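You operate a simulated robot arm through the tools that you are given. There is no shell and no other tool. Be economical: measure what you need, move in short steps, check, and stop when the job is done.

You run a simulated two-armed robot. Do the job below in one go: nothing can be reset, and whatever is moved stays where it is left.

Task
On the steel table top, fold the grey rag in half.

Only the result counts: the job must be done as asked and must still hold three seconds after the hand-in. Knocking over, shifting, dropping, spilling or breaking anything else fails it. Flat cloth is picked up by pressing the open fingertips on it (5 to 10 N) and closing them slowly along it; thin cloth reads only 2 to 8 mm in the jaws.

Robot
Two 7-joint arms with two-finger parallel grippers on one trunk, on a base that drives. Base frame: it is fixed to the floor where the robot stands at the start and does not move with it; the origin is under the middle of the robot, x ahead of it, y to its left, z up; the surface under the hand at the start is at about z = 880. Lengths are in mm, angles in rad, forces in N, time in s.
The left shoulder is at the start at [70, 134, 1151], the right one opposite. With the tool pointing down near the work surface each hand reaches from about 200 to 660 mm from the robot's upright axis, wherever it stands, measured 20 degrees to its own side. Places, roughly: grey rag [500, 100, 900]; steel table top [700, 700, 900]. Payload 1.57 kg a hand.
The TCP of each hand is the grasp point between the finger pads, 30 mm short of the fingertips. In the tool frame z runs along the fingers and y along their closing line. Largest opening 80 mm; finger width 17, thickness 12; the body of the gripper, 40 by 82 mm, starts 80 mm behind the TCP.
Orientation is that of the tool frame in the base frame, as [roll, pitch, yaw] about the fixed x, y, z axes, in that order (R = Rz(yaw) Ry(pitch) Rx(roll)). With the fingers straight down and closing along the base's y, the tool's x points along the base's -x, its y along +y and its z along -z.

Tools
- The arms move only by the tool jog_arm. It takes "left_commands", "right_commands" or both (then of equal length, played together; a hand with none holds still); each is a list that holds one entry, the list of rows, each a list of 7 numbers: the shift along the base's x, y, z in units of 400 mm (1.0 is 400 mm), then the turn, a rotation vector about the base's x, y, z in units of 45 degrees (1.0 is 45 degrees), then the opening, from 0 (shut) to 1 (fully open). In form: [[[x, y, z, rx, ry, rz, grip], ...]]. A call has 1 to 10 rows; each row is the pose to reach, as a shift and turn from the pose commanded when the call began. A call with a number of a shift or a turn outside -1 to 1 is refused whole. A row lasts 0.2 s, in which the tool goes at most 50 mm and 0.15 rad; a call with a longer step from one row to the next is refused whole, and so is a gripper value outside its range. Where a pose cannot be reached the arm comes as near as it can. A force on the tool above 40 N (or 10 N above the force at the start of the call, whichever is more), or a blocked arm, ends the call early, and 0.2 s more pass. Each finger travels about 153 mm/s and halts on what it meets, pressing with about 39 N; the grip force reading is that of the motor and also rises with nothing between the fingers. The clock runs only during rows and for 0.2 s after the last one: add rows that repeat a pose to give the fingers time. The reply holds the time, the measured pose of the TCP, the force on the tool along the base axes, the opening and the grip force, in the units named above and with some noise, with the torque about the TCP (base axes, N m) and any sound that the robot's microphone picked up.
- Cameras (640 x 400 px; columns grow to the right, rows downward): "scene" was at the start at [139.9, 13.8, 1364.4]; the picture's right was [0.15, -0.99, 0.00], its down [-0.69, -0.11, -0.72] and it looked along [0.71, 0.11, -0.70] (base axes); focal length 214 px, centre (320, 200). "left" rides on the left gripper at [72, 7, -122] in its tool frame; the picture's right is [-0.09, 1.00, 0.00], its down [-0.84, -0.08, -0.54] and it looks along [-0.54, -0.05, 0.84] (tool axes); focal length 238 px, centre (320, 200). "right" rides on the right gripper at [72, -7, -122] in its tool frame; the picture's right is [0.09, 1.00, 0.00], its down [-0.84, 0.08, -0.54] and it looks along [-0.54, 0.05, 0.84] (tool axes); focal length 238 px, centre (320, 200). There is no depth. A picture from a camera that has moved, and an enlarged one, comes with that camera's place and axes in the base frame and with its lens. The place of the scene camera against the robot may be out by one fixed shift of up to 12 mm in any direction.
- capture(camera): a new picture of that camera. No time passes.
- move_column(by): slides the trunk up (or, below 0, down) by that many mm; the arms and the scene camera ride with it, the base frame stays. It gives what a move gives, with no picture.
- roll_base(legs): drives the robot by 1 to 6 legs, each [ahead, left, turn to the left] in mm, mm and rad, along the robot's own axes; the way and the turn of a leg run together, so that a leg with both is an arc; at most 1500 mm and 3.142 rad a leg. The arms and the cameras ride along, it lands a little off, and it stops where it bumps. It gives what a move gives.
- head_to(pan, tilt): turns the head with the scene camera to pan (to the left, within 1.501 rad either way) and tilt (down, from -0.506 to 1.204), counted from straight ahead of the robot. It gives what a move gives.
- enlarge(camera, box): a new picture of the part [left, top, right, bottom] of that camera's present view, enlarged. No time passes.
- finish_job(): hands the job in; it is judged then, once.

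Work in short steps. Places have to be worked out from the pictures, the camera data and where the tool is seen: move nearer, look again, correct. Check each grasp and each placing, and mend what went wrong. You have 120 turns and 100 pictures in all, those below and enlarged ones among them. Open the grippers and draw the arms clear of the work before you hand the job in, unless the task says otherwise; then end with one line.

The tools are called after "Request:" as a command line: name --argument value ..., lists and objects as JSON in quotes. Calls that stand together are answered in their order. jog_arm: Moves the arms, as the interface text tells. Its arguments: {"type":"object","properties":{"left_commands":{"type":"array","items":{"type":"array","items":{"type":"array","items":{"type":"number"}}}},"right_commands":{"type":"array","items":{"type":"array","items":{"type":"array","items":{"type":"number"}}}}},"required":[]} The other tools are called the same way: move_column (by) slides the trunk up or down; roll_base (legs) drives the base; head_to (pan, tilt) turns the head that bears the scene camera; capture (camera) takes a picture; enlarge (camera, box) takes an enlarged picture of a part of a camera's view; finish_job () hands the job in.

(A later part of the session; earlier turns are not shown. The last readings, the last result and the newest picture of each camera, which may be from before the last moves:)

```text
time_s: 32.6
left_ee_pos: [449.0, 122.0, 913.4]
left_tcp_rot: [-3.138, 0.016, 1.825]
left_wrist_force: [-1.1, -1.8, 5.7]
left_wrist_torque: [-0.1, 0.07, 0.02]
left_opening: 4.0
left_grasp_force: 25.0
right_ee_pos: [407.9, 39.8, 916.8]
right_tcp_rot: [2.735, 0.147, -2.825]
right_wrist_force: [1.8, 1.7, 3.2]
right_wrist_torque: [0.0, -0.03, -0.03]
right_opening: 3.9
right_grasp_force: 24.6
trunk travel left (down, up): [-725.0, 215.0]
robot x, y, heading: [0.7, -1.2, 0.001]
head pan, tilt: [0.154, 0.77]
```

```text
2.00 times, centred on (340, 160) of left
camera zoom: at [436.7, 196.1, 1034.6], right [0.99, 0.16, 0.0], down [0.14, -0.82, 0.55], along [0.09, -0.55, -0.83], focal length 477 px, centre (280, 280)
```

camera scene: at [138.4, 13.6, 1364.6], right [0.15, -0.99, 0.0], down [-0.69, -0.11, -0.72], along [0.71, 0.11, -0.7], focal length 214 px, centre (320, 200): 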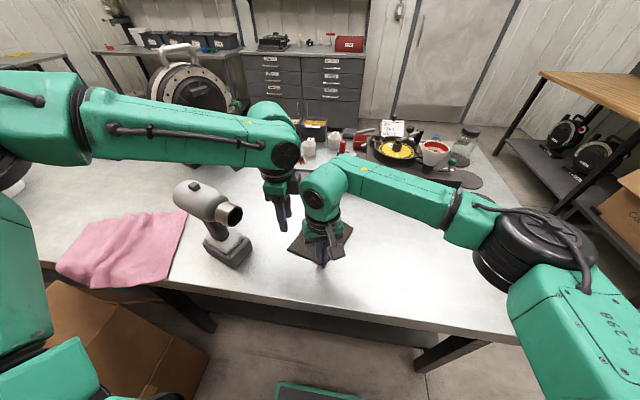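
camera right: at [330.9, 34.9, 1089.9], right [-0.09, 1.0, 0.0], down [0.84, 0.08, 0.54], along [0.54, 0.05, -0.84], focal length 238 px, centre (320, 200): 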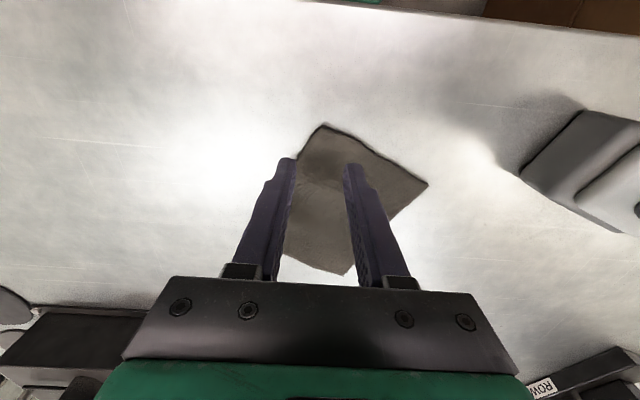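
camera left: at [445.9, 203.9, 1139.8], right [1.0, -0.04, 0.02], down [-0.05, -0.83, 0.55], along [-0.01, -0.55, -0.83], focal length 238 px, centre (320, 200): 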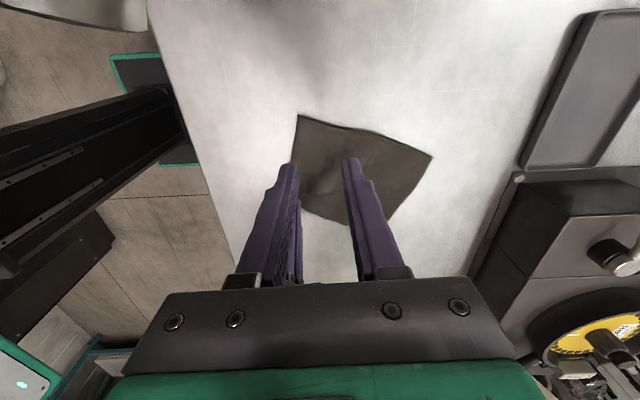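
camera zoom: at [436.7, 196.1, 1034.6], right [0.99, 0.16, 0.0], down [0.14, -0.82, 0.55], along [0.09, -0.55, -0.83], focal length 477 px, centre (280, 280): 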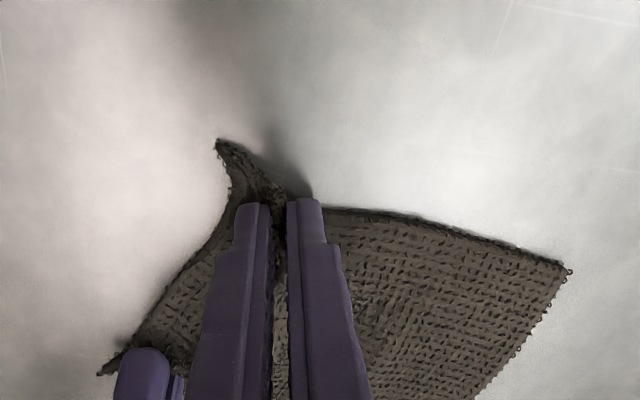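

Both corners are held, each reading 4 mm. I carry both along an arc towards the far edge, leaning the tool tops forward as I go, and stop half way to check.

Request:
jog_arm --left_commands '[[[0.004, -0.002, 0.034, 0, 0, 0, 0], [0.019, -0.009, 0.065, 0.028, 0.06, 0, 0], [0.041, -0.019, 0.0915, 0.056, 0.12, 0, 0], [0.069, -0.032, 0.1115, 0.084, 0.18, 0, 0], [0.1006, -0.047, 0.124, 0.112, 0.24, 0, 0], [0.1346, -0.063, 0.1275, 0.14, 0.3, 0, 0], [0.1346, -0.063, 0.1275, 0.14, 0.3, 0, 0]]]' --right_commands '[[[0.0045, -0.002, 0.0375, 0, 0, 0, 0], [0.021, -0.01, 0.0725, 0.028, 0.06, 0, 0], [0.045, -0.021, 0.102, 0.056, 0.12, 0, 0], [0.076, -0.035, 0.1245, 0.084, 0.18, 0, 0], [0.111, -0.052, 0.138, 0.112, 0.24, 0, 0], [0.148, -0.069, 0.1425, 0.14, 0.3, 0, 0], [0.148, -0.069, 0.1425, 0.14, 0.3, 0, 0]]]'

Request:
enlarge --camera "scene" --box '[220, 120, 420, 280]'

Request:
capture --camera "left"

Request:
capture --camera "right"

```text
time_s: 34.2
left_ee_pos: [452.0, 139.2, 976.2]
left_tcp_rot: [-2.939, -0.133, 1.813]
left_wrist_force: [10.0, -37.9, 0.9]
left_wrist_torque: [-1.11, -0.34, 0.29]
left_opening: 3.9
left_grasp_force: 24.7
left hand out of reach, approached as far as the arm can: row 4, 5, 6, 7
right_ee_pos: [466.2, 14.7, 973.0]
right_tcp_rot: [2.549, -0.046, -2.828]
right_wrist_force: [-11.3, 37.8, -0.8]
right_wrist_torque: [0.86, 0.24, 0.5]
right_opening: 7.6
right_grasp_force: 26.6
trunk travel left (down, up): [-725.0, 215.0]
robot x, y, heading: [-1.2, 0.2, 0.0]
head pan, tilt: [0.154, 0.77]
```

```text
2.50 times, centred on (320, 200) of scene
camera zoom: at [139.5, 13.8, 1364.5], right [0.15, -0.99, 0.0], down [-0.69, -0.11, -0.72], along [0.71, 0.11, -0.7], focal length 536 px, centre (320, 200)
```

zoom: 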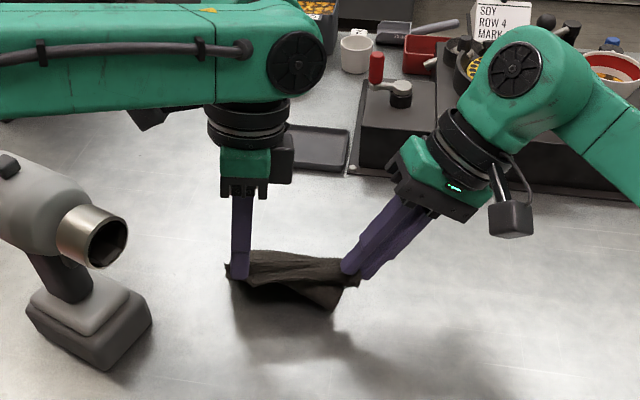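

```text
70 pictures are left
camera left: at [469.0, 200.9, 1103.5], right [0.96, 0.17, -0.21], down [0.25, -0.87, 0.43], along [-0.11, -0.46, -0.88], focal length 238 px, centre (320, 200)
```

left: 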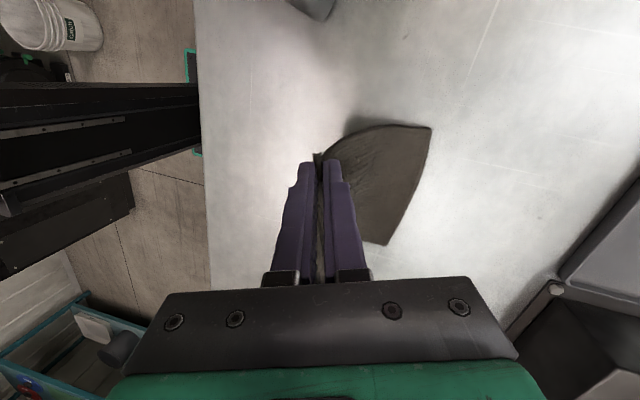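

```text
69 pictures are left
camera right: at [425.6, -74.6, 1073.8], right [-0.32, 0.77, 0.56], down [0.89, 0.04, 0.45], along [0.33, 0.64, -0.69], focal length 238 px, centre (320, 200)
```

right: 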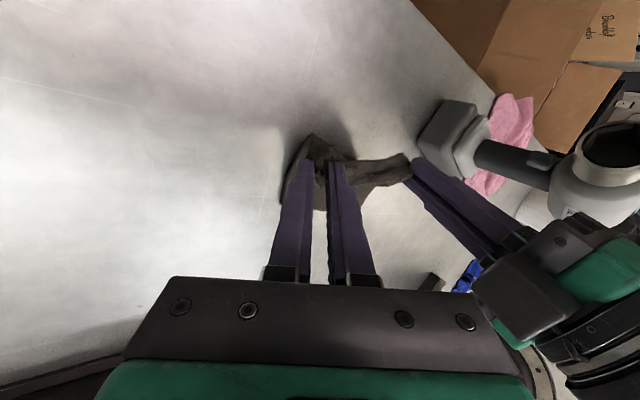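

The left arm ran out of reach because of the lean and is stretching the cloth. I take the lean out of the left hand so it can come forward and relieve the tension.

Request:
jog_arm --left_commands '[[[0, 0, 0, -0.07, -0.15, 0, 0], [0, 0, 0, -0.14, -0.3, 0, 0], [0, 0, 0, -0.14, -0.3, 0, 0]]]'

Request:
enlarge --camera "scene" --box '[220, 120, 420, 280]'

```text
time_s: 35.0
left_ee_pos: [453.4, 140.3, 975.8]
left_tcp_rot: [-3.139, 0.023, 1.825]
left_wrist_force: [7.4, -32.8, -0.7]
left_wrist_torque: [-0.93, -0.15, 0.04]
left_opening: 4.0
left_grasp_force: 24.1
right_ee_pos: [468.8, 14.0, 972.4]
right_tcp_rot: [2.551, -0.046, -2.831]
right_wrist_force: [-6.7, 32.0, -0.5]
right_wrist_torque: [0.79, 0.17, 0.39]
right_opening: 6.6
right_grasp_force: 26.3
trunk travel left (down, up): [-725.0, 215.0]
robot x, y, heading: [0.8, 1.7, -0.001]
head pan, tilt: [0.154, 0.77]
```

```text
2.50 times, centred on (320, 200) of scene
camera zoom: at [141.0, 13.3, 1364.3], right [0.15, -0.99, 0.0], down [-0.69, -0.11, -0.72], along [0.71, 0.11, -0.7], focal length 536 px, centre (320, 200)
```

zoom: 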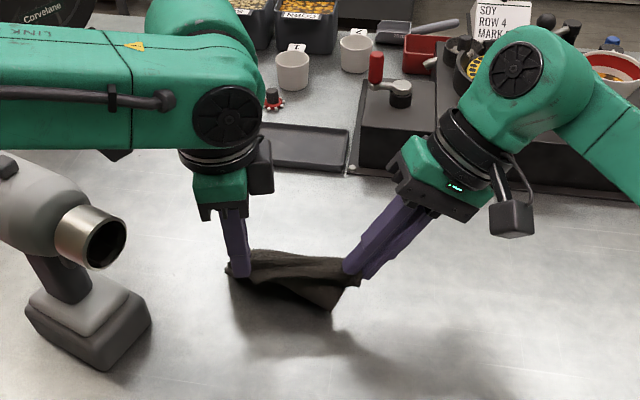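

The left hand is untilted but still far off its arc point, so I move it to about (503,97,966) to release the tension.

Request:
jog_arm --left_commands '[[[0.03, -0.03, 0, 0, 0, 0, 0], [0.06, -0.06, -0.01, 0, 0, 0, 0], [0.09, -0.085, -0.02, 0, 0, 0, 0], [0.125, -0.107, -0.025, 0, 0, 0, 0], [0.125, -0.107, -0.025, 0, 0, 0, 0]]]'

Request:
enlarge --camera "scene" --box '[220, 120, 420, 280]'

Request:
capture --camera "left"

```text
time_s: 36.2
left_ee_pos: [491.2, 111.3, 968.9]
left_tcp_rot: [-3.137, 0.016, 1.826]
left_wrist_force: [0.4, 0.8, 0.5]
left_wrist_torque: [0.01, 0.07, 0.04]
left_opening: 3.6
left_grasp_force: 24.3
left hand out of reach, approached as far as the arm can: row 4, 5
right_ee_pos: [467.2, 11.8, 971.9]
right_tcp_rot: [2.557, -0.047, -2.835]
right_wrist_force: [-0.6, 0.4, -0.1]
right_wrist_torque: [-0.01, 0.02, -0.02]
right_opening: 3.3
right_grasp_force: 24.0
trunk travel left (down, up): [-725.0, 215.0]
robot x, y, heading: [-0.9, 2.1, -0.003]
head pan, tilt: [0.154, 0.77]
```

```text
2.50 times, centred on (320, 200) of scene
camera zoom: at [139.8, 13.7, 1364.4], right [0.15, -0.99, 0.0], down [-0.69, -0.11, -0.72], along [0.71, 0.11, -0.7], focal length 536 px, centre (320, 200)
```

zoom: 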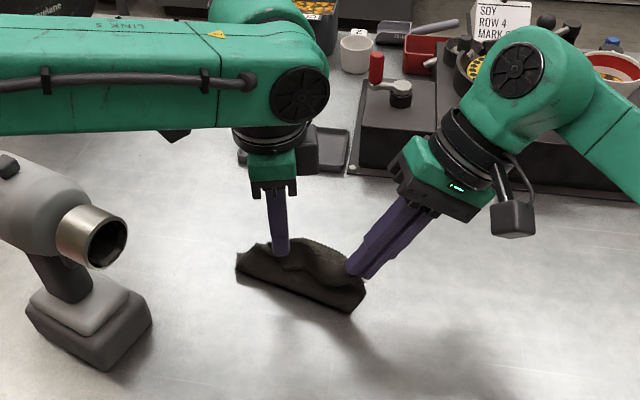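

```text
66 pictures are left
camera left: at [479.7, 184.0, 1088.0], right [0.99, 0.16, 0.0], down [0.14, -0.82, 0.55], along [0.09, -0.55, -0.83], focal length 238 px, centre (320, 200)
```

left: 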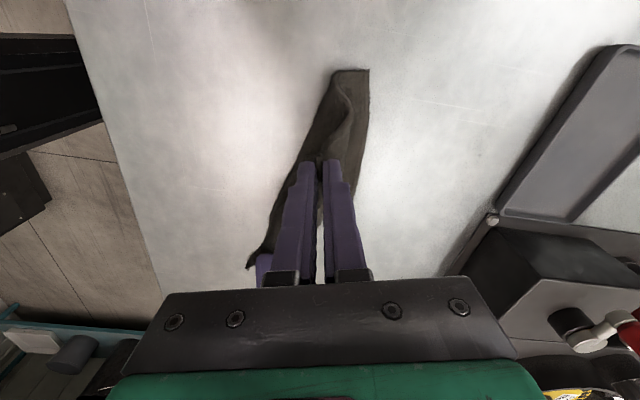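

The tension is gone, but the rest of the rag has been dragged. I look from the right camera and a closer scene view to see how it hangs.

Request:
capture --camera "right"

Request:
enlarge --camera "scene" --box '[280, 180, 350, 225]'

Request:
enlarge --camera "left" --box '[220, 40, 420, 200]'

```text
65 pictures are left
camera right: at [426.8, -76.4, 1073.0], right [-0.31, 0.77, 0.55], down [0.89, 0.04, 0.46], along [0.33, 0.64, -0.7], focal length 238 px, centre (320, 200)
```

right: 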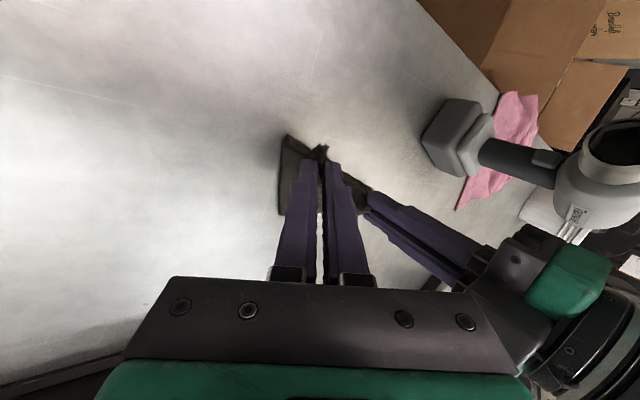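

```text
8.89 times, centred on (315, 202) of scene
camera zoom: at [139.8, 13.7, 1364.4], right [0.15, -0.99, 0.0], down [-0.69, -0.11, -0.72], along [0.71, 0.11, -0.7], focal length 1906 px, centre (364, 178)
```

zoom: 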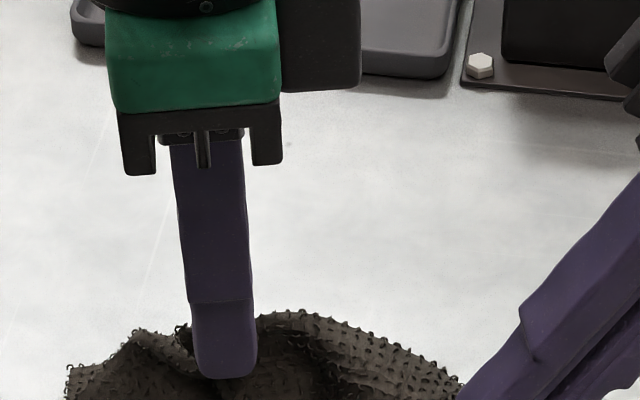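

```text
2.50 times, centred on (320, 120) of left
camera zoom: at [479.7, 184.0, 1088.0], right [0.99, 0.16, 0.0], down [0.14, -0.82, 0.55], along [0.09, -0.55, -0.83], focal length 596 px, centre (320, 400)
```

zoom: 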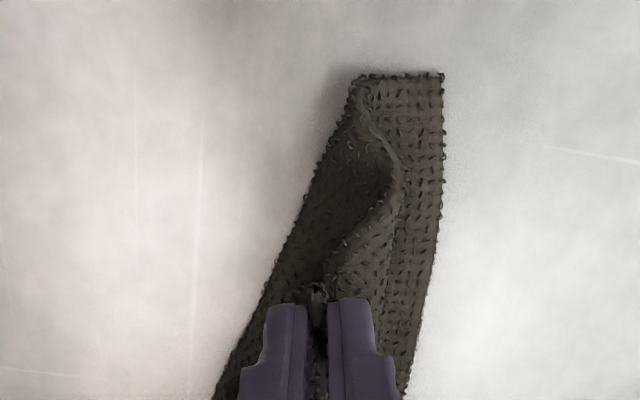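

The rag is partly folded askew: AB lies near (519,171)–(539,57), and the fold sits too close to A. I move both hands down, away from the gun (-y), then back towards the robot, to drag the rag out flat again, taking the lean out of the right hand.

Request:
jog_arm --left_commands '[[[-0.0375, -0.05, -0.025, 0, 0, 0, 0], [-0.075, -0.1, -0.05, 0, 0, 0, 0], [-0.1125, -0.15, -0.075, 0, 0, 0, 0], [-0.15, -0.15, -0.1, 0, 0, 0, 0], [-0.2, -0.1375, -0.11, 0, 0, 0, 0], [-0.25, -0.125, -0.115, 0, 0, 0, 0], [-0.25, -0.125, -0.115, 0, 0, 0, 0]]]' --right_commands '[[[-0.0375, -0.05, -0.025, 0, 0, 0, 0], [-0.075, -0.1, -0.05, -0.045, -0.1, 0, 0], [-0.12, -0.15, -0.075, -0.09, -0.2, 0, 0], [-0.1625, -0.145, -0.1, -0.14, -0.3, 0, 0], [-0.2175, -0.13, -0.11, -0.14, -0.3, 0, 0], [-0.2675, -0.1175, -0.11, -0.14, -0.3, 0, 0], [-0.2675, -0.1175, -0.11, -0.14, -0.3, 0, 0]]]'

Request:
enlarge --camera "scene" --box '[220, 140, 420, 300]'

Request:
capture --camera "left"

```text
time_s: 37.8
left_ee_pos: [392.4, 59.4, 920.7]
left_tcp_rot: [-3.135, 0.013, 1.828]
left_wrist_force: [0.5, 0.3, 0.0]
left_wrist_torque: [-0.04, 0.04, 0.03]
left_opening: 3.8
left_grasp_force: 24.4
left hand out of reach, approached as far as the arm can: row 1, 2, 3, 4, 5
right_ee_pos: [360.5, -32.9, 928.5]
right_tcp_rot: [2.733, 0.145, -2.826]
right_wrist_force: [-0.2, -0.3, 0.1]
right_wrist_torque: [0.03, 0.03, -0.01]
right_opening: 3.2
right_grasp_force: 24.4
trunk travel left (down, up): [-725.0, 215.0]
robot x, y, heading: [0.2, -0.4, -0.0]
head pan, tilt: [0.154, 0.77]
```

```text
2.50 times, centred on (320, 220) of scene
camera zoom: at [140.7, 13.9, 1364.3], right [0.15, -0.99, 0.0], down [-0.69, -0.11, -0.72], along [0.71, 0.11, -0.7], focal length 536 px, centre (320, 150)
```

zoom: 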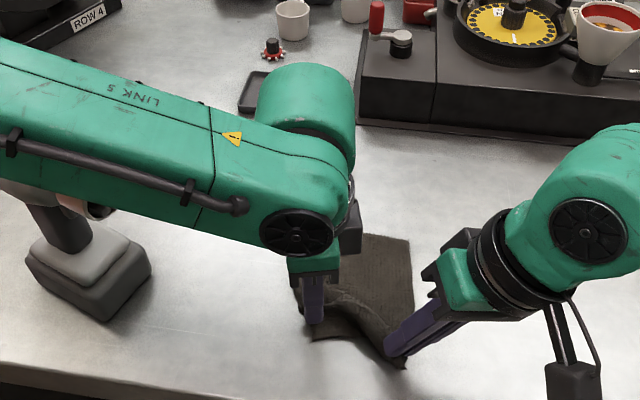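

```text
61 pictures are left
camera left: at [380.3, 133.8, 1042.2], right [0.99, 0.16, 0.0], down [0.14, -0.82, 0.55], along [0.09, -0.55, -0.83], focal length 238 px, centre (320, 200)
```

left: 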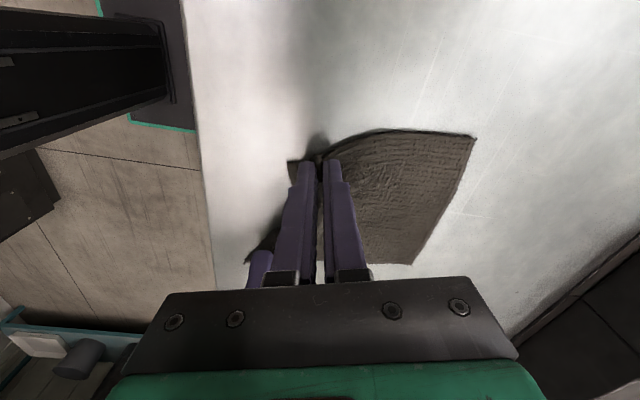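

The rag is flat again with AB near (495,96)–(500,-35) and both corners still held. I pull the left corner back 21 mm to square the rag and twist the left hand +30° to get reach for the fold.

Request:
jog_arm --left_commands '[[[-0.015, 0.008, 0, 0, 0, 0.17, 0], [-0.03, 0.015, 0, 0, 0, 0.34, 0], [-0.045, 0.022, 0, 0, 0, 0.51, 0], [-0.0525, 0.0275, 0, 0, 0, 0.667, 0], [-0.0525, 0.0275, 0, 0, 0, 0.667, 0]]]'

Request:
enlarge --camera "scene" --box '[220, 140, 420, 300]'

Request:
capture --camera "left"

Request:
capture --camera "right"

```text
time_s: 39.0
left_ee_pos: [371.1, 69.4, 921.0]
left_tcp_rot: [-3.137, 0.014, 2.352]
left_wrist_force: [-0.3, -1.0, 0.0]
left_wrist_torque: [0.0, 0.03, -0.13]
left_opening: 3.9
left_grasp_force: 24.6
right_ee_pos: [361.7, -33.6, 928.9]
right_tcp_rot: [2.733, 0.145, -2.827]
right_wrist_force: [-0.4, 0.2, 0.8]
right_wrist_torque: [0.08, 0.03, -0.02]
right_opening: 3.3
right_grasp_force: 24.5
trunk travel left (down, up): [-725.0, 215.0]
robot x, y, heading: [2.6, 0.2, 0.006]
head pan, tilt: [0.154, 0.77]
```

```text
2.50 times, centred on (320, 220) of scene
camera zoom: at [140.2, 13.8, 1364.4], right [0.15, -0.99, 0.0], down [-0.69, -0.11, -0.72], along [0.71, 0.11, -0.7], focal length 536 px, centre (320, 150)
```

zoom: 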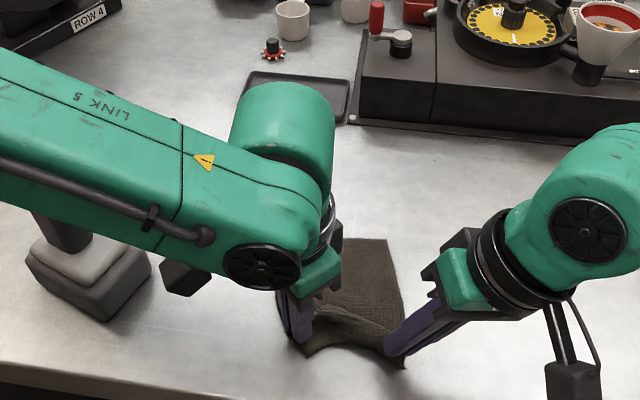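

```text
59 pictures are left
camera left: at [323.7, 129.4, 1042.3], right [0.77, 0.63, 0.0], down [0.53, -0.64, 0.55], along [0.35, -0.43, -0.83], focal length 238 px, centre (320, 200)
```

left: 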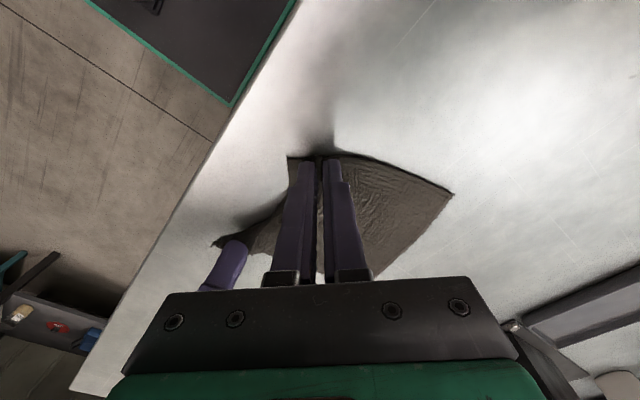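

```text
58 pictures are left
camera right: at [296.4, -111.6, 1026.6], right [-0.42, 0.82, 0.38], down [0.76, 0.1, 0.64], along [0.49, 0.56, -0.67], focal length 238 px, centre (320, 200)
```

right: 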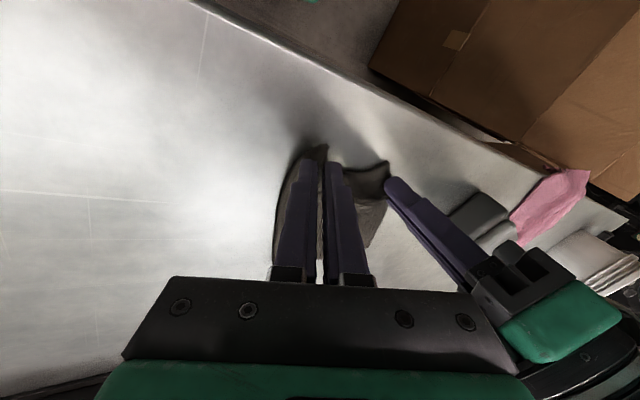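

Still about 20 mm of slack on the D side. I pull the left back another 18 mm, then run the first half of the fold arc, about the midline perpendicular to AB, without any lean.

Request:
jog_arm --left_commands '[[[-0.025, -0.004, 0, 0, 0, 0, 0], [-0.045, -0.0075, 0, 0, 0, 0, 0], [-0.041, -0.0065, 0.025, 0, 0, 0, 0], [-0.029, -0.0043, 0.048, 0, 0, 0, 0], [-0.011, -0.0005, 0.07, 0, 0, 0, 0], [0.014, 0.0045, 0.086, 0, 0, 0, 0], [0.042, 0.0103, 0.096, 0, 0, 0, 0], [0.073, 0.0165, 0.1, 0, 0, 0, 0], [0.073, 0.0165, 0.1, 0, 0, 0, 0]]]' --right_commands '[[[0, 0, 0, 0, 0, 0, 0], [0, 0, 0, 0, 0, 0, 0], [0.0047, 0.001, 0.025, 0, 0, 0, 0], [0.0184, 0.0038, 0.05, 0, 0, 0, 0], [0.04, 0.0082, 0.075, 0, 0, 0, 0], [0.0686, 0.014, 0.095, 0, 0, 0, 0], [0.1017, 0.0208, 0.105, 0, 0, 0, 0], [0.1372, 0.028, 0.11, 0, 0, 0, 0], [0.1372, 0.028, 0.11, 0, 0, 0, 0]]]'

Request:
enlarge --camera "scene" --box '[220, 140, 420, 300]'

Request:
capture --camera "left"

Request:
capture --camera "right"

```text
time_s: 41.0
left_ee_pos: [398.8, 79.1, 961.3]
left_tcp_rot: [-3.137, 0.015, 2.349]
left_wrist_force: [0.4, -0.7, -0.3]
left_wrist_torque: [-0.01, 0.0, -0.09]
left_opening: 3.8
left_grasp_force: 25.0
right_ee_pos: [415.7, -23.5, 973.1]
right_tcp_rot: [2.733, 0.144, -2.825]
right_wrist_force: [-0.1, 0.3, 0.4]
right_wrist_torque: [0.04, 0.01, -0.01]
right_opening: 3.5
right_grasp_force: 24.5
trunk travel left (down, up): [-725.0, 215.0]
robot x, y, heading: [-0.5, -2.3, 0.005]
head pan, tilt: [0.154, 0.77]
```

```text
2.50 times, centred on (320, 220) of scene
camera zoom: at [139.4, 13.6, 1364.5], right [0.15, -0.99, 0.0], down [-0.69, -0.11, -0.72], along [0.71, 0.11, -0.7], focal length 536 px, centre (320, 150)
```

zoom: 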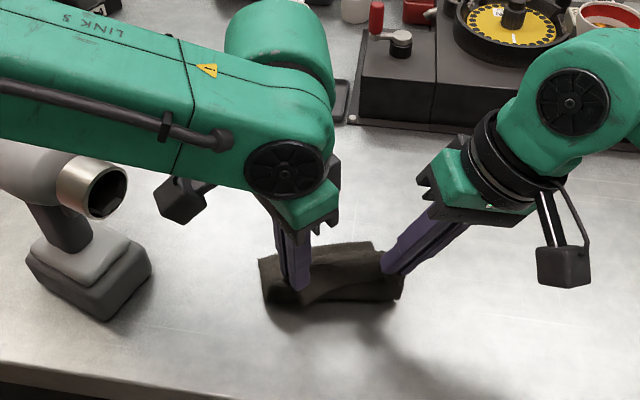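

```text
56 pictures are left
camera left: at [353.2, 135.9, 1082.3], right [0.77, 0.63, 0.0], down [0.53, -0.64, 0.55], along [0.35, -0.43, -0.83], focal length 238 px, centre (320, 200)
```

left: 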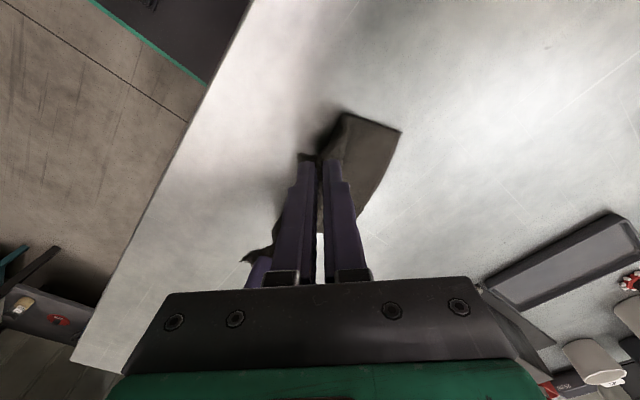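

```text
55 pictures are left
camera right: at [351.1, -101.5, 1070.3], right [-0.42, 0.82, 0.38], down [0.76, 0.1, 0.64], along [0.49, 0.56, -0.67], focal length 238 px, centre (320, 200)
```

right: 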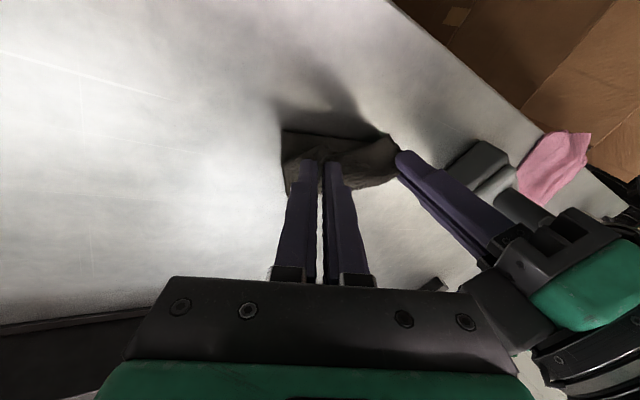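

The fold is half way. A is now near (447,130) and B near (488,10). The left pulls back low to roll its fold line out, then both advance past the target, lower, and draw back slightly so the corner tips trail outwards.

Request:
jog_arm --left_commands '[[[-0.03, -0.01, -0.03, 0, 0, 0, 0], [-0.055, -0.0175, -0.0625, 0, 0, 0, 0], [-0.055, -0.0175, -0.0625, 0, 0, 0, 0], [-0.025, 0, -0.055, 0, 0, 0, 0], [0.0125, 0.0225, -0.05, 0, 0, 0, 0], [0.06, 0.05, -0.055, 0, 0, 0, 0], [0.105, 0.075, -0.075, 0, 0, 0, 0], [0.105, 0.075, -0.092, 0, 0, 0, 0], [0.075, 0.065, -0.097, 0, 0, 0, 0], [0.075, 0.065, -0.097, 0, 0, 0, 0]]]' --right_commands '[[[0, 0, 0, 0, 0, 0, 0], [0, 0, 0, 0, 0, 0, 0], [0, 0, 0, 0, 0, 0, 0], [0.03, 0.0175, 0, 0, 0, 0, 0], [0.0625, 0.0375, -0.0125, 0, 0, 0, 0], [0.105, 0.06, -0.045, 0, 0, 0, 0], [0.1475, 0.08, -0.08, 0, 0, 0, 0], [0.1475, 0.08, -0.105, 0, 0, 0, 0], [0.1175, 0.07, -0.113, 0, 0, 0, 0], [0.1175, 0.07, -0.113, 0, 0, 0, 0]]]'

Request:
enlarge --camera "scene" --box '[220, 140, 420, 300]'

Request:
capture --camera "left"

Request:
capture --camera "right"

```text
time_s: 43.2
left_ee_pos: [429.4, 104.2, 923.1]
left_tcp_rot: [-3.135, 0.016, 2.35]
left_wrist_force: [1.2, -1.6, 4.1]
left_wrist_torque: [-0.08, 0.03, -0.1]
left_opening: 4.0
left_grasp_force: 25.1
right_ee_pos: [464.8, 4.4, 926.7]
right_tcp_rot: [2.731, 0.143, -2.824]
right_wrist_force: [0.0, 0.8, 0.2]
right_wrist_torque: [0.08, 0.04, 0.04]
right_opening: 3.4
right_grasp_force: 24.7
trunk travel left (down, up): [-725.0, 215.0]
robot x, y, heading: [1.1, 0.8, -0.003]
head pan, tilt: [0.154, 0.77]
```

```text
2.50 times, centred on (320, 220) of scene
camera zoom: at [140.2, 14.0, 1364.4], right [0.15, -0.99, 0.0], down [-0.69, -0.11, -0.72], along [0.71, 0.11, -0.7], focal length 536 px, centre (320, 150)
```

zoom: 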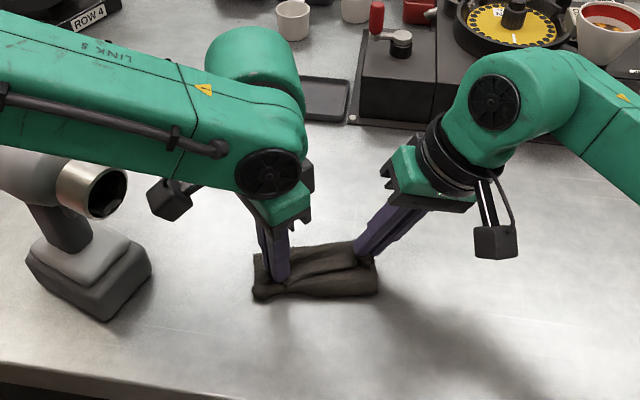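

```text
53 pictures are left
camera left: at [383.1, 162.4, 1043.4], right [0.77, 0.63, 0.0], down [0.53, -0.64, 0.56], along [0.35, -0.43, -0.83], focal length 238 px, centre (320, 200)
```

left: 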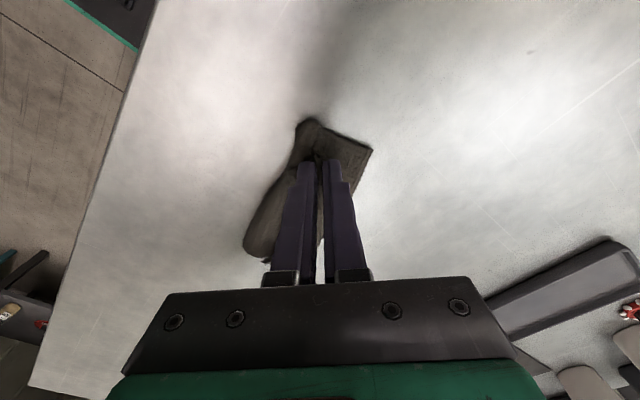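

```text
52 pictures are left
camera right: at [399.0, -73.3, 1024.9], right [-0.42, 0.82, 0.38], down [0.76, 0.1, 0.64], along [0.49, 0.56, -0.67], focal length 238 px, centre (320, 200)
```

right: 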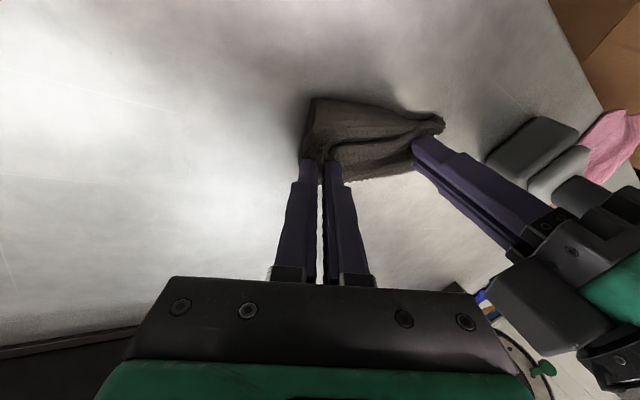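

Folded over, with both tips at the cloth. I lower the right 4 mm, open both a little, and raise them straight up.

Request:
jog_arm --left_commands '[[[0, 0, 0, 0, 0, 0, 0], [0, 0, 0, 0, 0, 0, 0], [0, 0, 0, 0, 0, 0, 0.1], [0, 0, 0, 0, 0, 0, 0.2], [0, 0, 0, 0, 0, 0, 0.25], [0, 0, 0.03, 0, 0, 0, 0.25], [0, 0, 0.1, 0, 0, 0, 0.25], [0, 0, 0.2, 0, 0, 0, 0.25]]]' --right_commands '[[[0, 0, -0.005, 0, 0, 0, 0], [0, 0, -0.01, 0, 0, 0, 0], [0, 0, -0.01, 0, 0, 0, 0.1], [0, 0, -0.01, 0, 0, 0, 0.2], [0, 0, -0.01, 0, 0, 0, 0.25], [0, -0.015, 0.02, 0, 0, 0, 0.25], [0, -0.05, 0.09, 0, 0, 0, 0.25], [0, -0.1, 0.19, 0, 0, 0, 0.25]]]'

Request:
enlarge --camera "scene" --box '[220, 140, 420, 300]'

Request:
capture --camera "left"

Request:
capture --camera "right"

```text
time_s: 45.0
left_ee_pos: [427.3, 102.0, 1004.1]
left_tcp_rot: [-3.136, 0.015, 2.351]
left_wrist_force: [-0.7, -1.2, -0.1]
left_wrist_torque: [-0.01, 0.0, 0.02]
left_opening: 20.2
left_grasp_force: 0.0
right_ee_pos: [462.3, -35.7, 1004.5]
right_tcp_rot: [2.734, 0.146, -2.827]
right_wrist_force: [-0.1, -0.1, -0.4]
right_wrist_torque: [0.01, -0.02, 0.02]
right_opening: 20.0
right_grasp_force: 0.1
trunk travel left (down, up): [-725.0, 215.0]
robot x, y, heading: [-0.3, -0.4, 0.005]
head pan, tilt: [0.154, 0.77]
```

```text
2.50 times, centred on (320, 220) of scene
camera zoom: at [138.2, 12.9, 1364.5], right [0.15, -0.99, 0.0], down [-0.69, -0.11, -0.72], along [0.71, 0.11, -0.7], focal length 536 px, centre (320, 150)
```

zoom: 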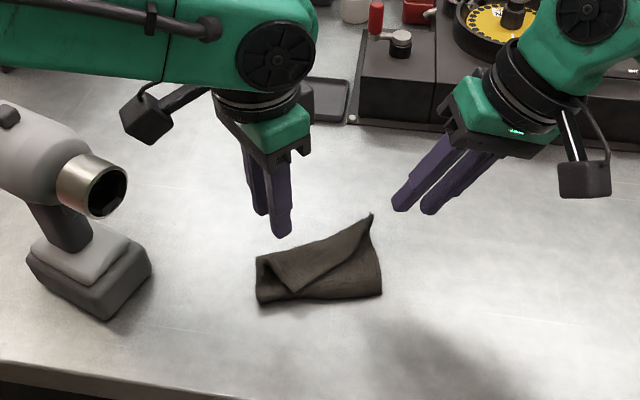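

```text
50 pictures are left
camera left: at [381.8, 160.9, 1125.3], right [0.77, 0.63, 0.0], down [0.53, -0.64, 0.55], along [0.35, -0.43, -0.83], focal length 238 px, centre (320, 200)
```

left: 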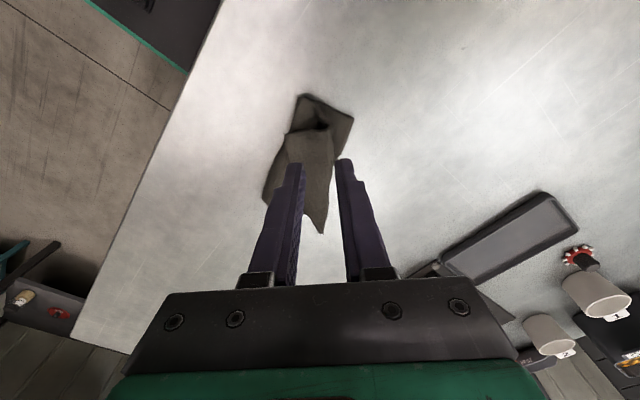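

```text
49 pictures are left
camera right: at [397.4, -113.7, 1101.6], right [-0.43, 0.82, 0.38], down [0.76, 0.1, 0.64], along [0.49, 0.56, -0.66], focal length 238 px, centre (320, 200)
```

right: 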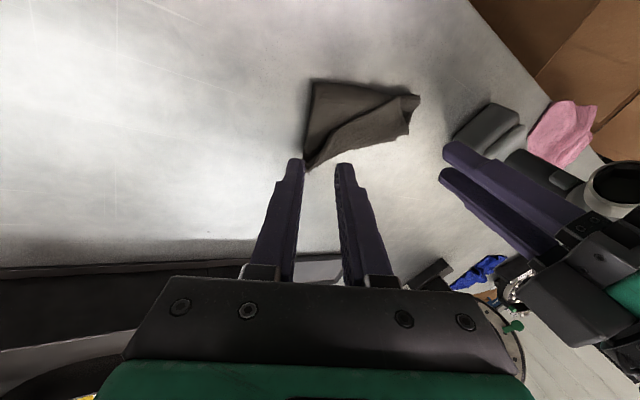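

The fold mostly holds, but the D corner looks turned in. I zoom to see the details.

Request:
enlarge --camera "scene" --box '[290, 195, 350, 245]'

Request:
enlarge --camera "left" --box '[240, 80, 380, 240]'

Request:
enlarge --camera "right" --box '[290, 60, 430, 180]'

```text
8.00 times, centred on (320, 220) of scene
camera zoom: at [138.2, 12.9, 1364.5], right [0.15, -0.99, 0.0], down [-0.69, -0.11, -0.72], along [0.71, 0.11, -0.7], focal length 1716 px, centre (320, 40)
```

zoom: 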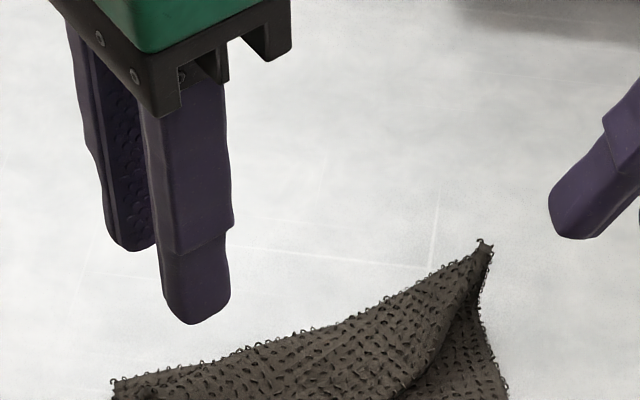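

```text
2.50 times, centred on (310, 160) of left
camera zoom: at [381.8, 160.9, 1125.3], right [0.77, 0.63, 0.0], down [0.53, -0.64, 0.55], along [0.35, -0.43, -0.83], focal length 596 px, centre (345, 300)
```

zoom: 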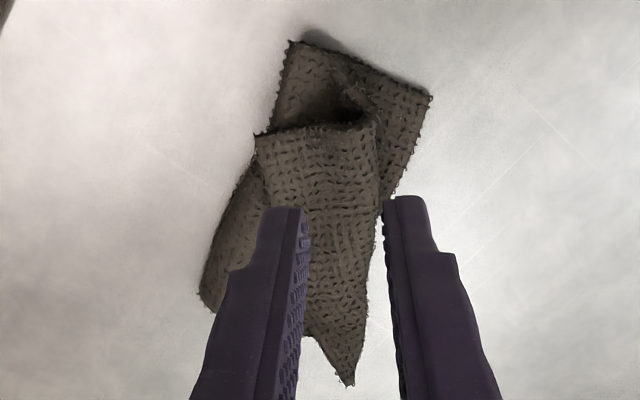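

```text
3.33 times, centred on (360, 120) of right
camera zoom: at [397.4, -113.7, 1101.6], right [-0.43, 0.82, 0.38], down [0.76, 0.1, 0.64], along [0.49, 0.56, -0.66], focal length 794 px, centre (187, 467)
```

zoom: 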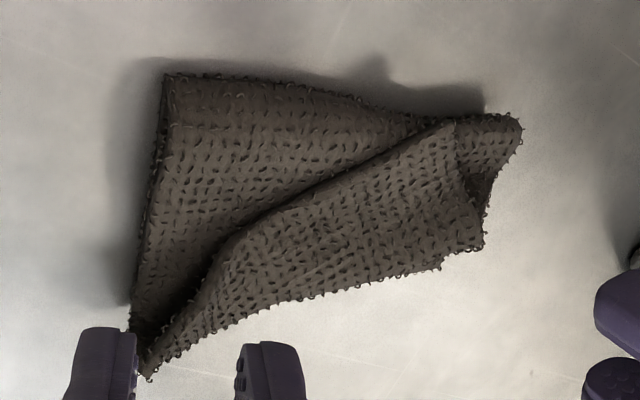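

The C corner lies near B. On the D side, slack has formed a ridge in the top layer. I raise both hands clear to get an unobstructed view.

Request:
jog_arm --left_commands '[[[0, 0, 0.1, 0, 0, 0, 0.25], [0, 0.03, 0.2, 0, 0, 0, 0.25], [0, 0.06, 0.27, 0, 0, 0, 0.25], [0, 0.06, 0.27, 0, 0, 0, 0.25]]]' --right_commands '[[[0, -0.08, 0.08, 0, 0, 0, 0.25], [0, -0.16, 0.15, 0, 0, 0, 0.25], [0, -0.22, 0.15, 0, 0, 0, 0.25], [0, -0.22, 0.15, 0, 0, 0, 0.25]]]'

Request:
enlarge --camera "scene" --box '[280, 190, 360, 250]'

Request:
enlarge --camera "left" --box '[250, 60, 390, 180]'

```text
time_s: 46.0
left_ee_pos: [430.5, 126.9, 1111.6]
left_tcp_rot: [-3.136, 0.015, 2.349]
left_wrist_force: [-0.3, 0.2, 0.3]
left_wrist_torque: [-0.01, 0.01, -0.01]
left_opening: 19.9
left_grasp_force: 0.1
right_ee_pos: [462.9, -122.8, 1063.3]
right_tcp_rot: [2.733, 0.146, -2.824]
right_wrist_force: [-0.4, -0.2, -0.7]
right_wrist_torque: [0.0, -0.01, 0.03]
right_opening: 20.0
right_grasp_force: 0.1
trunk travel left (down, up): [-725.0, 215.0]
robot x, y, heading: [-1.0, 0.7, 0.006]
head pan, tilt: [0.154, 0.77]
```

```text
6.67 times, centred on (320, 220) of scene
camera zoom: at [140.1, 13.7, 1364.4], right [0.15, -0.99, 0.0], down [-0.69, -0.11, -0.72], along [0.71, 0.11, -0.7], focal length 1430 px, centre (320, 67)
```

zoom: 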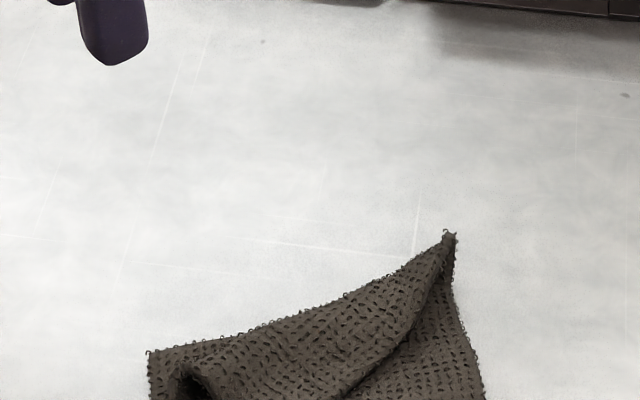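

```text
3.33 times, centred on (320, 120) of left
camera zoom: at [383.5, 185.8, 1232.2], right [0.77, 0.63, 0.0], down [0.53, -0.64, 0.55], along [0.35, -0.43, -0.83], focal length 794 px, centre (320, 467)
```

zoom: 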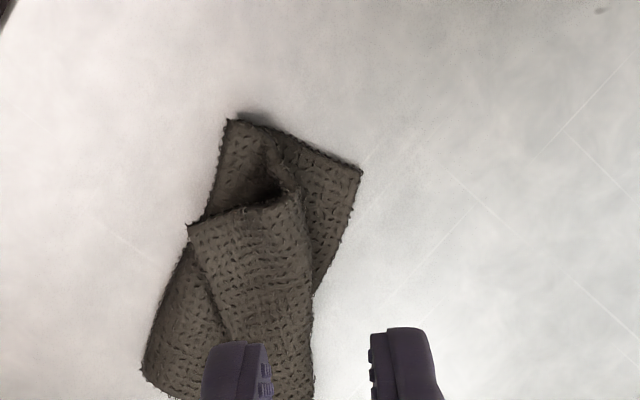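

The box was a bit high, so I take one more zoom centred on the rag.

Request:
enlarge --camera "scene" --box '[284, 205, 356, 265]'

Request:
enlarge --camera "right" --box '[320, 60, 460, 180]'

```text
6.67 times, centred on (320, 235) of scene
camera zoom: at [140.1, 13.7, 1364.4], right [0.15, -0.99, 0.0], down [-0.69, -0.11, -0.72], along [0.71, 0.11, -0.7], focal length 1430 px, centre (320, -33)
```

zoom: 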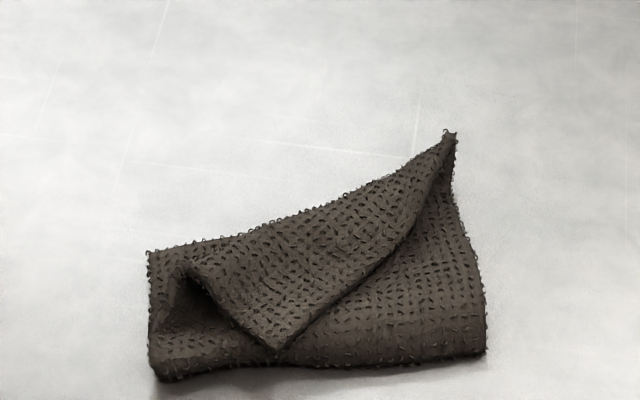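

```text
3.33 times, centred on (390, 120) of right
camera zoom: at [398.1, -201.4, 1160.9], right [-0.42, 0.82, 0.38], down [0.76, 0.1, 0.64], along [0.49, 0.56, -0.67], focal length 794 px, centre (87, 467)
```

zoom: 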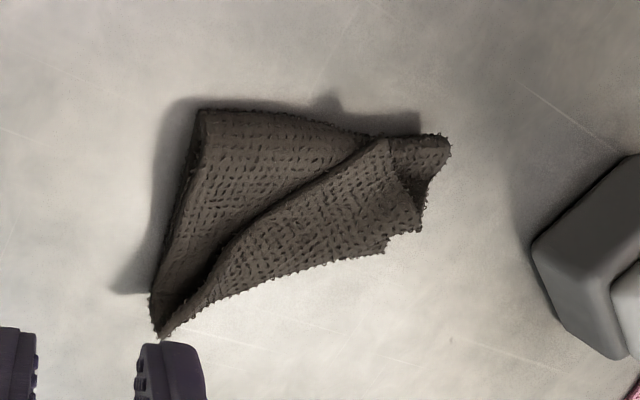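

Now it's clear. The C side is right, but the D corner flipped back and lies on top with its tip at about (406,73,898), when it should be at A (447,133). I'll re-pick the tip of D with the left hand turned to yaw near 0. First I rotate and position above it.

Request:
jog_arm --left_commands '[[[0, -0.02, 0, 0, 0, 0.17, 0.375], [0, -0.04, 0, 0, 0, 0.34, 0.375], [0, -0.06, -0.03, 0, 0, 0.51, 0.375], [-0.01, -0.09, -0.1, 0, 0, 0.68, 0.375], [-0.02, -0.12, -0.2, 0, 0, 0.85, 0.375], [-0.02, -0.125, -0.3, 0, 0, 1.0, 0.375], [-0.02, -0.125, -0.38, 0, 0, 1.0, 0.375], [-0.02, -0.125, -0.42, 0, 0, 1.0, 0.375], [-0.02, -0.125, -0.42, 0, 0, 1.0, 0.375]]]'

Request:
enlarge --camera "left" --box '[240, 80, 420, 220]'

Request:
enlarge --camera "scene" --box '[270, 180, 370, 260]'

```text
time_s: 48.0
left_ee_pos: [421.3, 78.3, 942.0]
left_tcp_rot: [-3.137, 0.011, 3.135]
left_wrist_force: [0.8, 0.4, 0.1]
left_wrist_torque: [0.0, 0.02, 0.0]
left_opening: 30.2
left_grasp_force: 0.0
right_ee_pos: [462.6, -122.9, 1063.4]
right_tcp_rot: [2.733, 0.144, -2.827]
right_wrist_force: [-1.0, 0.6, 0.3]
right_wrist_torque: [0.01, 0.0, 0.01]
right_opening: 20.0
right_grasp_force: 0.1
trunk travel left (down, up): [-725.0, 215.0]
robot x, y, heading: [1.0, -0.9, -0.001]
head pan, tilt: [0.154, 0.77]
```

```text
2.86 times, centred on (330, 150) of left
camera zoom: at [348.1, 86.1, 1063.5], right [0.1, 0.99, 0.0], down [0.83, -0.08, 0.55], along [0.55, -0.06, -0.83], focal length 681 px, centre (291, 343)
```

zoom: 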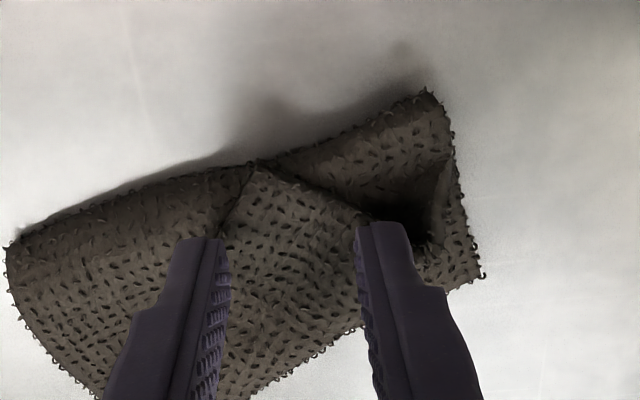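

```text
5.00 times, centred on (320, 220) of scene
camera zoom: at [139.8, 13.8, 1364.4], right [0.15, -0.99, 0.0], down [-0.69, -0.11, -0.72], along [0.71, 0.11, -0.7], focal length 1072 px, centre (320, 100)
```

zoom: 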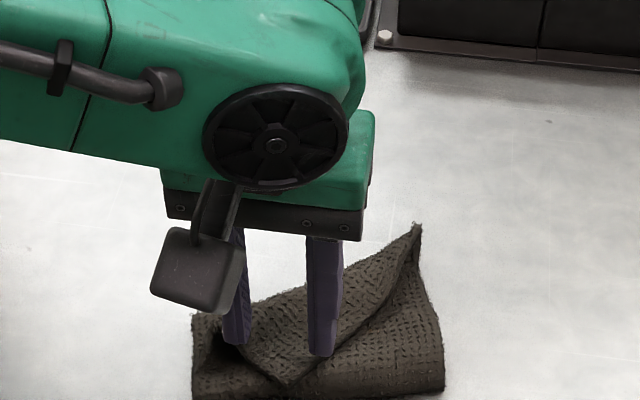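

The fingers straddle the D tip (404,72). I turn a further 8° and descend in steps to light contact.

Request:
jog_arm --left_commands '[[[0, -0.004, -0.015, 0, 0, 0.15, 0.375], [0, -0.004, -0.03, 0, 0, 0.18, 0.375], [0, -0.004, -0.04, 0, 0, 0.18, 0.375], [0, -0.004, -0.05, 0, 0, 0.18, 0.375], [0, -0.004, -0.05, 0, 0, 0.18, 0.375]]]'

```text
time_s: 49.2
left_ee_pos: [421.0, 75.0, 921.7]
left_tcp_rot: [-3.135, 0.015, -3.007]
left_wrist_force: [0.8, 0.0, 2.9]
left_wrist_torque: [0.01, -0.04, 0.01]
left_opening: 29.7
left_grasp_force: 0.1
right_ee_pos: [462.8, -122.5, 1063.1]
right_tcp_rot: [2.734, 0.145, -2.826]
right_wrist_force: [-0.4, -0.1, -0.7]
right_wrist_torque: [0.02, 0.0, 0.0]
right_opening: 20.2
right_grasp_force: 0.1
trunk travel left (down, up): [-725.0, 215.0]
robot x, y, heading: [-0.8, -0.0, 0.001]
head pan, tilt: [0.154, 0.77]
```

Contact 2.9 N on the layered cloth. I press 1 mm more and close slowly.

Request:
jog_arm --left_commands '[[[0, 0, -0.003, 0, 0, 0, 0.375], [0, 0, -0.003, 0, 0, 0, 0.34], [0, 0, -0.003, 0, 0, 0, 0.3], [0, 0, -0.003, 0, 0, 0, 0.26], [0, 0, -0.003, 0, 0, 0, 0.22], [0, 0, -0.003, 0, 0, 0, 0.18], [0, 0, -0.003, 0, 0, 0, 0.13], [0, 0, -0.003, 0, 0, 0, 0.08], [0, 0, -0.003, 0, 0, 0, 0.03], [0, 0, -0.003, 0, 0, 0, 0]]]'

Request:
enlarge --camera "left" --box '[240, 80, 420, 220]'

```text
time_s: 51.4
left_ee_pos: [421.3, 77.0, 920.9]
left_tcp_rot: [-3.137, 0.014, -3.007]
left_wrist_force: [0.3, -0.2, 1.9]
left_wrist_torque: [0.01, -0.03, 0.0]
left_opening: 0.2
left_grasp_force: 21.5
right_ee_pos: [461.9, -122.6, 1063.3]
right_tcp_rot: [2.735, 0.143, -2.824]
right_wrist_force: [-0.4, 0.4, -1.1]
right_wrist_torque: [0.01, -0.02, 0.03]
right_opening: 19.7
right_grasp_force: 0.0
trunk travel left (down, up): [-725.0, 215.0]
robot x, y, heading: [-4.7, 2.9, -0.001]
head pan, tilt: [0.154, 0.77]
```

```text
2.86 times, centred on (330, 150) of left
camera zoom: at [347.8, 74.0, 1042.5], right [-0.04, 1.0, 0.0], down [0.83, 0.04, 0.55], along [0.55, 0.02, -0.83], focal length 681 px, centre (291, 343)
```

zoom: 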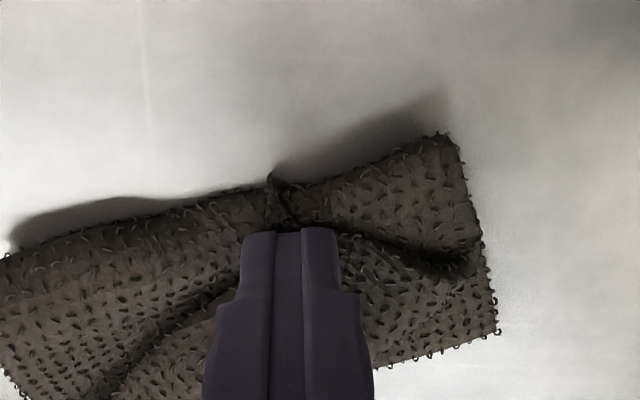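

Empty, as the pressure was too low (2 N) on the soft stack. I lift, open to 36 mm, and press harder.

Request:
jog_arm --left_commands '[[[0, 0, 0.025, 0, 0, 0, 0.0], [0.005, 0, 0.03, 0, 0, 0, 0.45], [0.005, 0, 0.03, 0, 0, 0, 0.45], [0.005, 0, 0.01, 0, 0, 0, 0.45], [0.005, 0, -0.002, 0, 0, 0, 0.45], [0.005, 0, -0.006, 0, 0, 0, 0.45], [0.005, 0, -0.006, 0, 0, 0, 0.45]]]'

Request:
enlarge --camera "left" --box '[240, 80, 420, 220]'

```text
time_s: 53.0
left_ee_pos: [422.8, 76.2, 920.3]
left_tcp_rot: [-3.137, 0.015, -3.006]
left_wrist_force: [0.9, 0.5, 5.4]
left_wrist_torque: [0.08, -0.02, -0.03]
left_opening: 35.9
left_grasp_force: 0.0
right_ee_pos: [462.6, -123.8, 1062.1]
right_tcp_rot: [2.733, 0.144, -2.825]
right_wrist_force: [-0.1, 0.6, -0.7]
right_wrist_torque: [0.0, 0.0, -0.01]
right_opening: 20.2
right_grasp_force: 0.0
trunk travel left (down, up): [-725.0, 215.0]
robot x, y, heading: [0.5, -1.7, 0.004]
head pan, tilt: [0.154, 0.77]
```

```text
2.86 times, centred on (330, 150) of left
camera zoom: at [349.3, 74.1, 1040.4], right [-0.04, 1.0, 0.0], down [0.83, 0.04, 0.56], along [0.56, 0.02, -0.83], focal length 681 px, centre (291, 343)
```

zoom: 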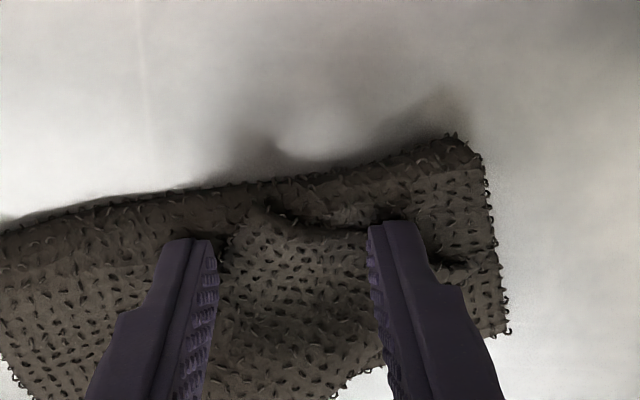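

The flap tip has slid about 6 mm forward. I shift in by that, press to about 8 N, and close.

Request:
jog_arm --left_commands '[[[0, 0, 0.015, 0, 0, 0, 0.45], [0.015, 0.006, 0.015, 0, 0, 0, 0.4], [0.015, 0.006, 0.0, 0, 0, 0, 0.4], [0.015, 0.006, -0.004, 0, 0, 0, 0.4], [0.015, 0.006, -0.004, 0, 0, 0, 0.4]]]'

```text
time_s: 54.2
left_ee_pos: [428.6, 79.0, 918.6]
left_tcp_rot: [-3.137, 0.018, -3.008]
left_wrist_force: [0.3, 0.9, 10.7]
left_wrist_torque: [0.1, -0.07, -0.03]
left_opening: 31.5
left_grasp_force: 0.0
right_ee_pos: [461.7, -121.9, 1064.5]
right_tcp_rot: [2.733, 0.147, -2.827]
right_wrist_force: [0.3, -0.4, 0.1]
right_wrist_torque: [-0.02, -0.02, 0.0]
right_opening: 20.0
right_grasp_force: 0.0
trunk travel left (down, up): [-725.0, 215.0]
robot x, y, heading: [0.5, -1.6, -0.002]
head pan, tilt: [0.154, 0.77]
```

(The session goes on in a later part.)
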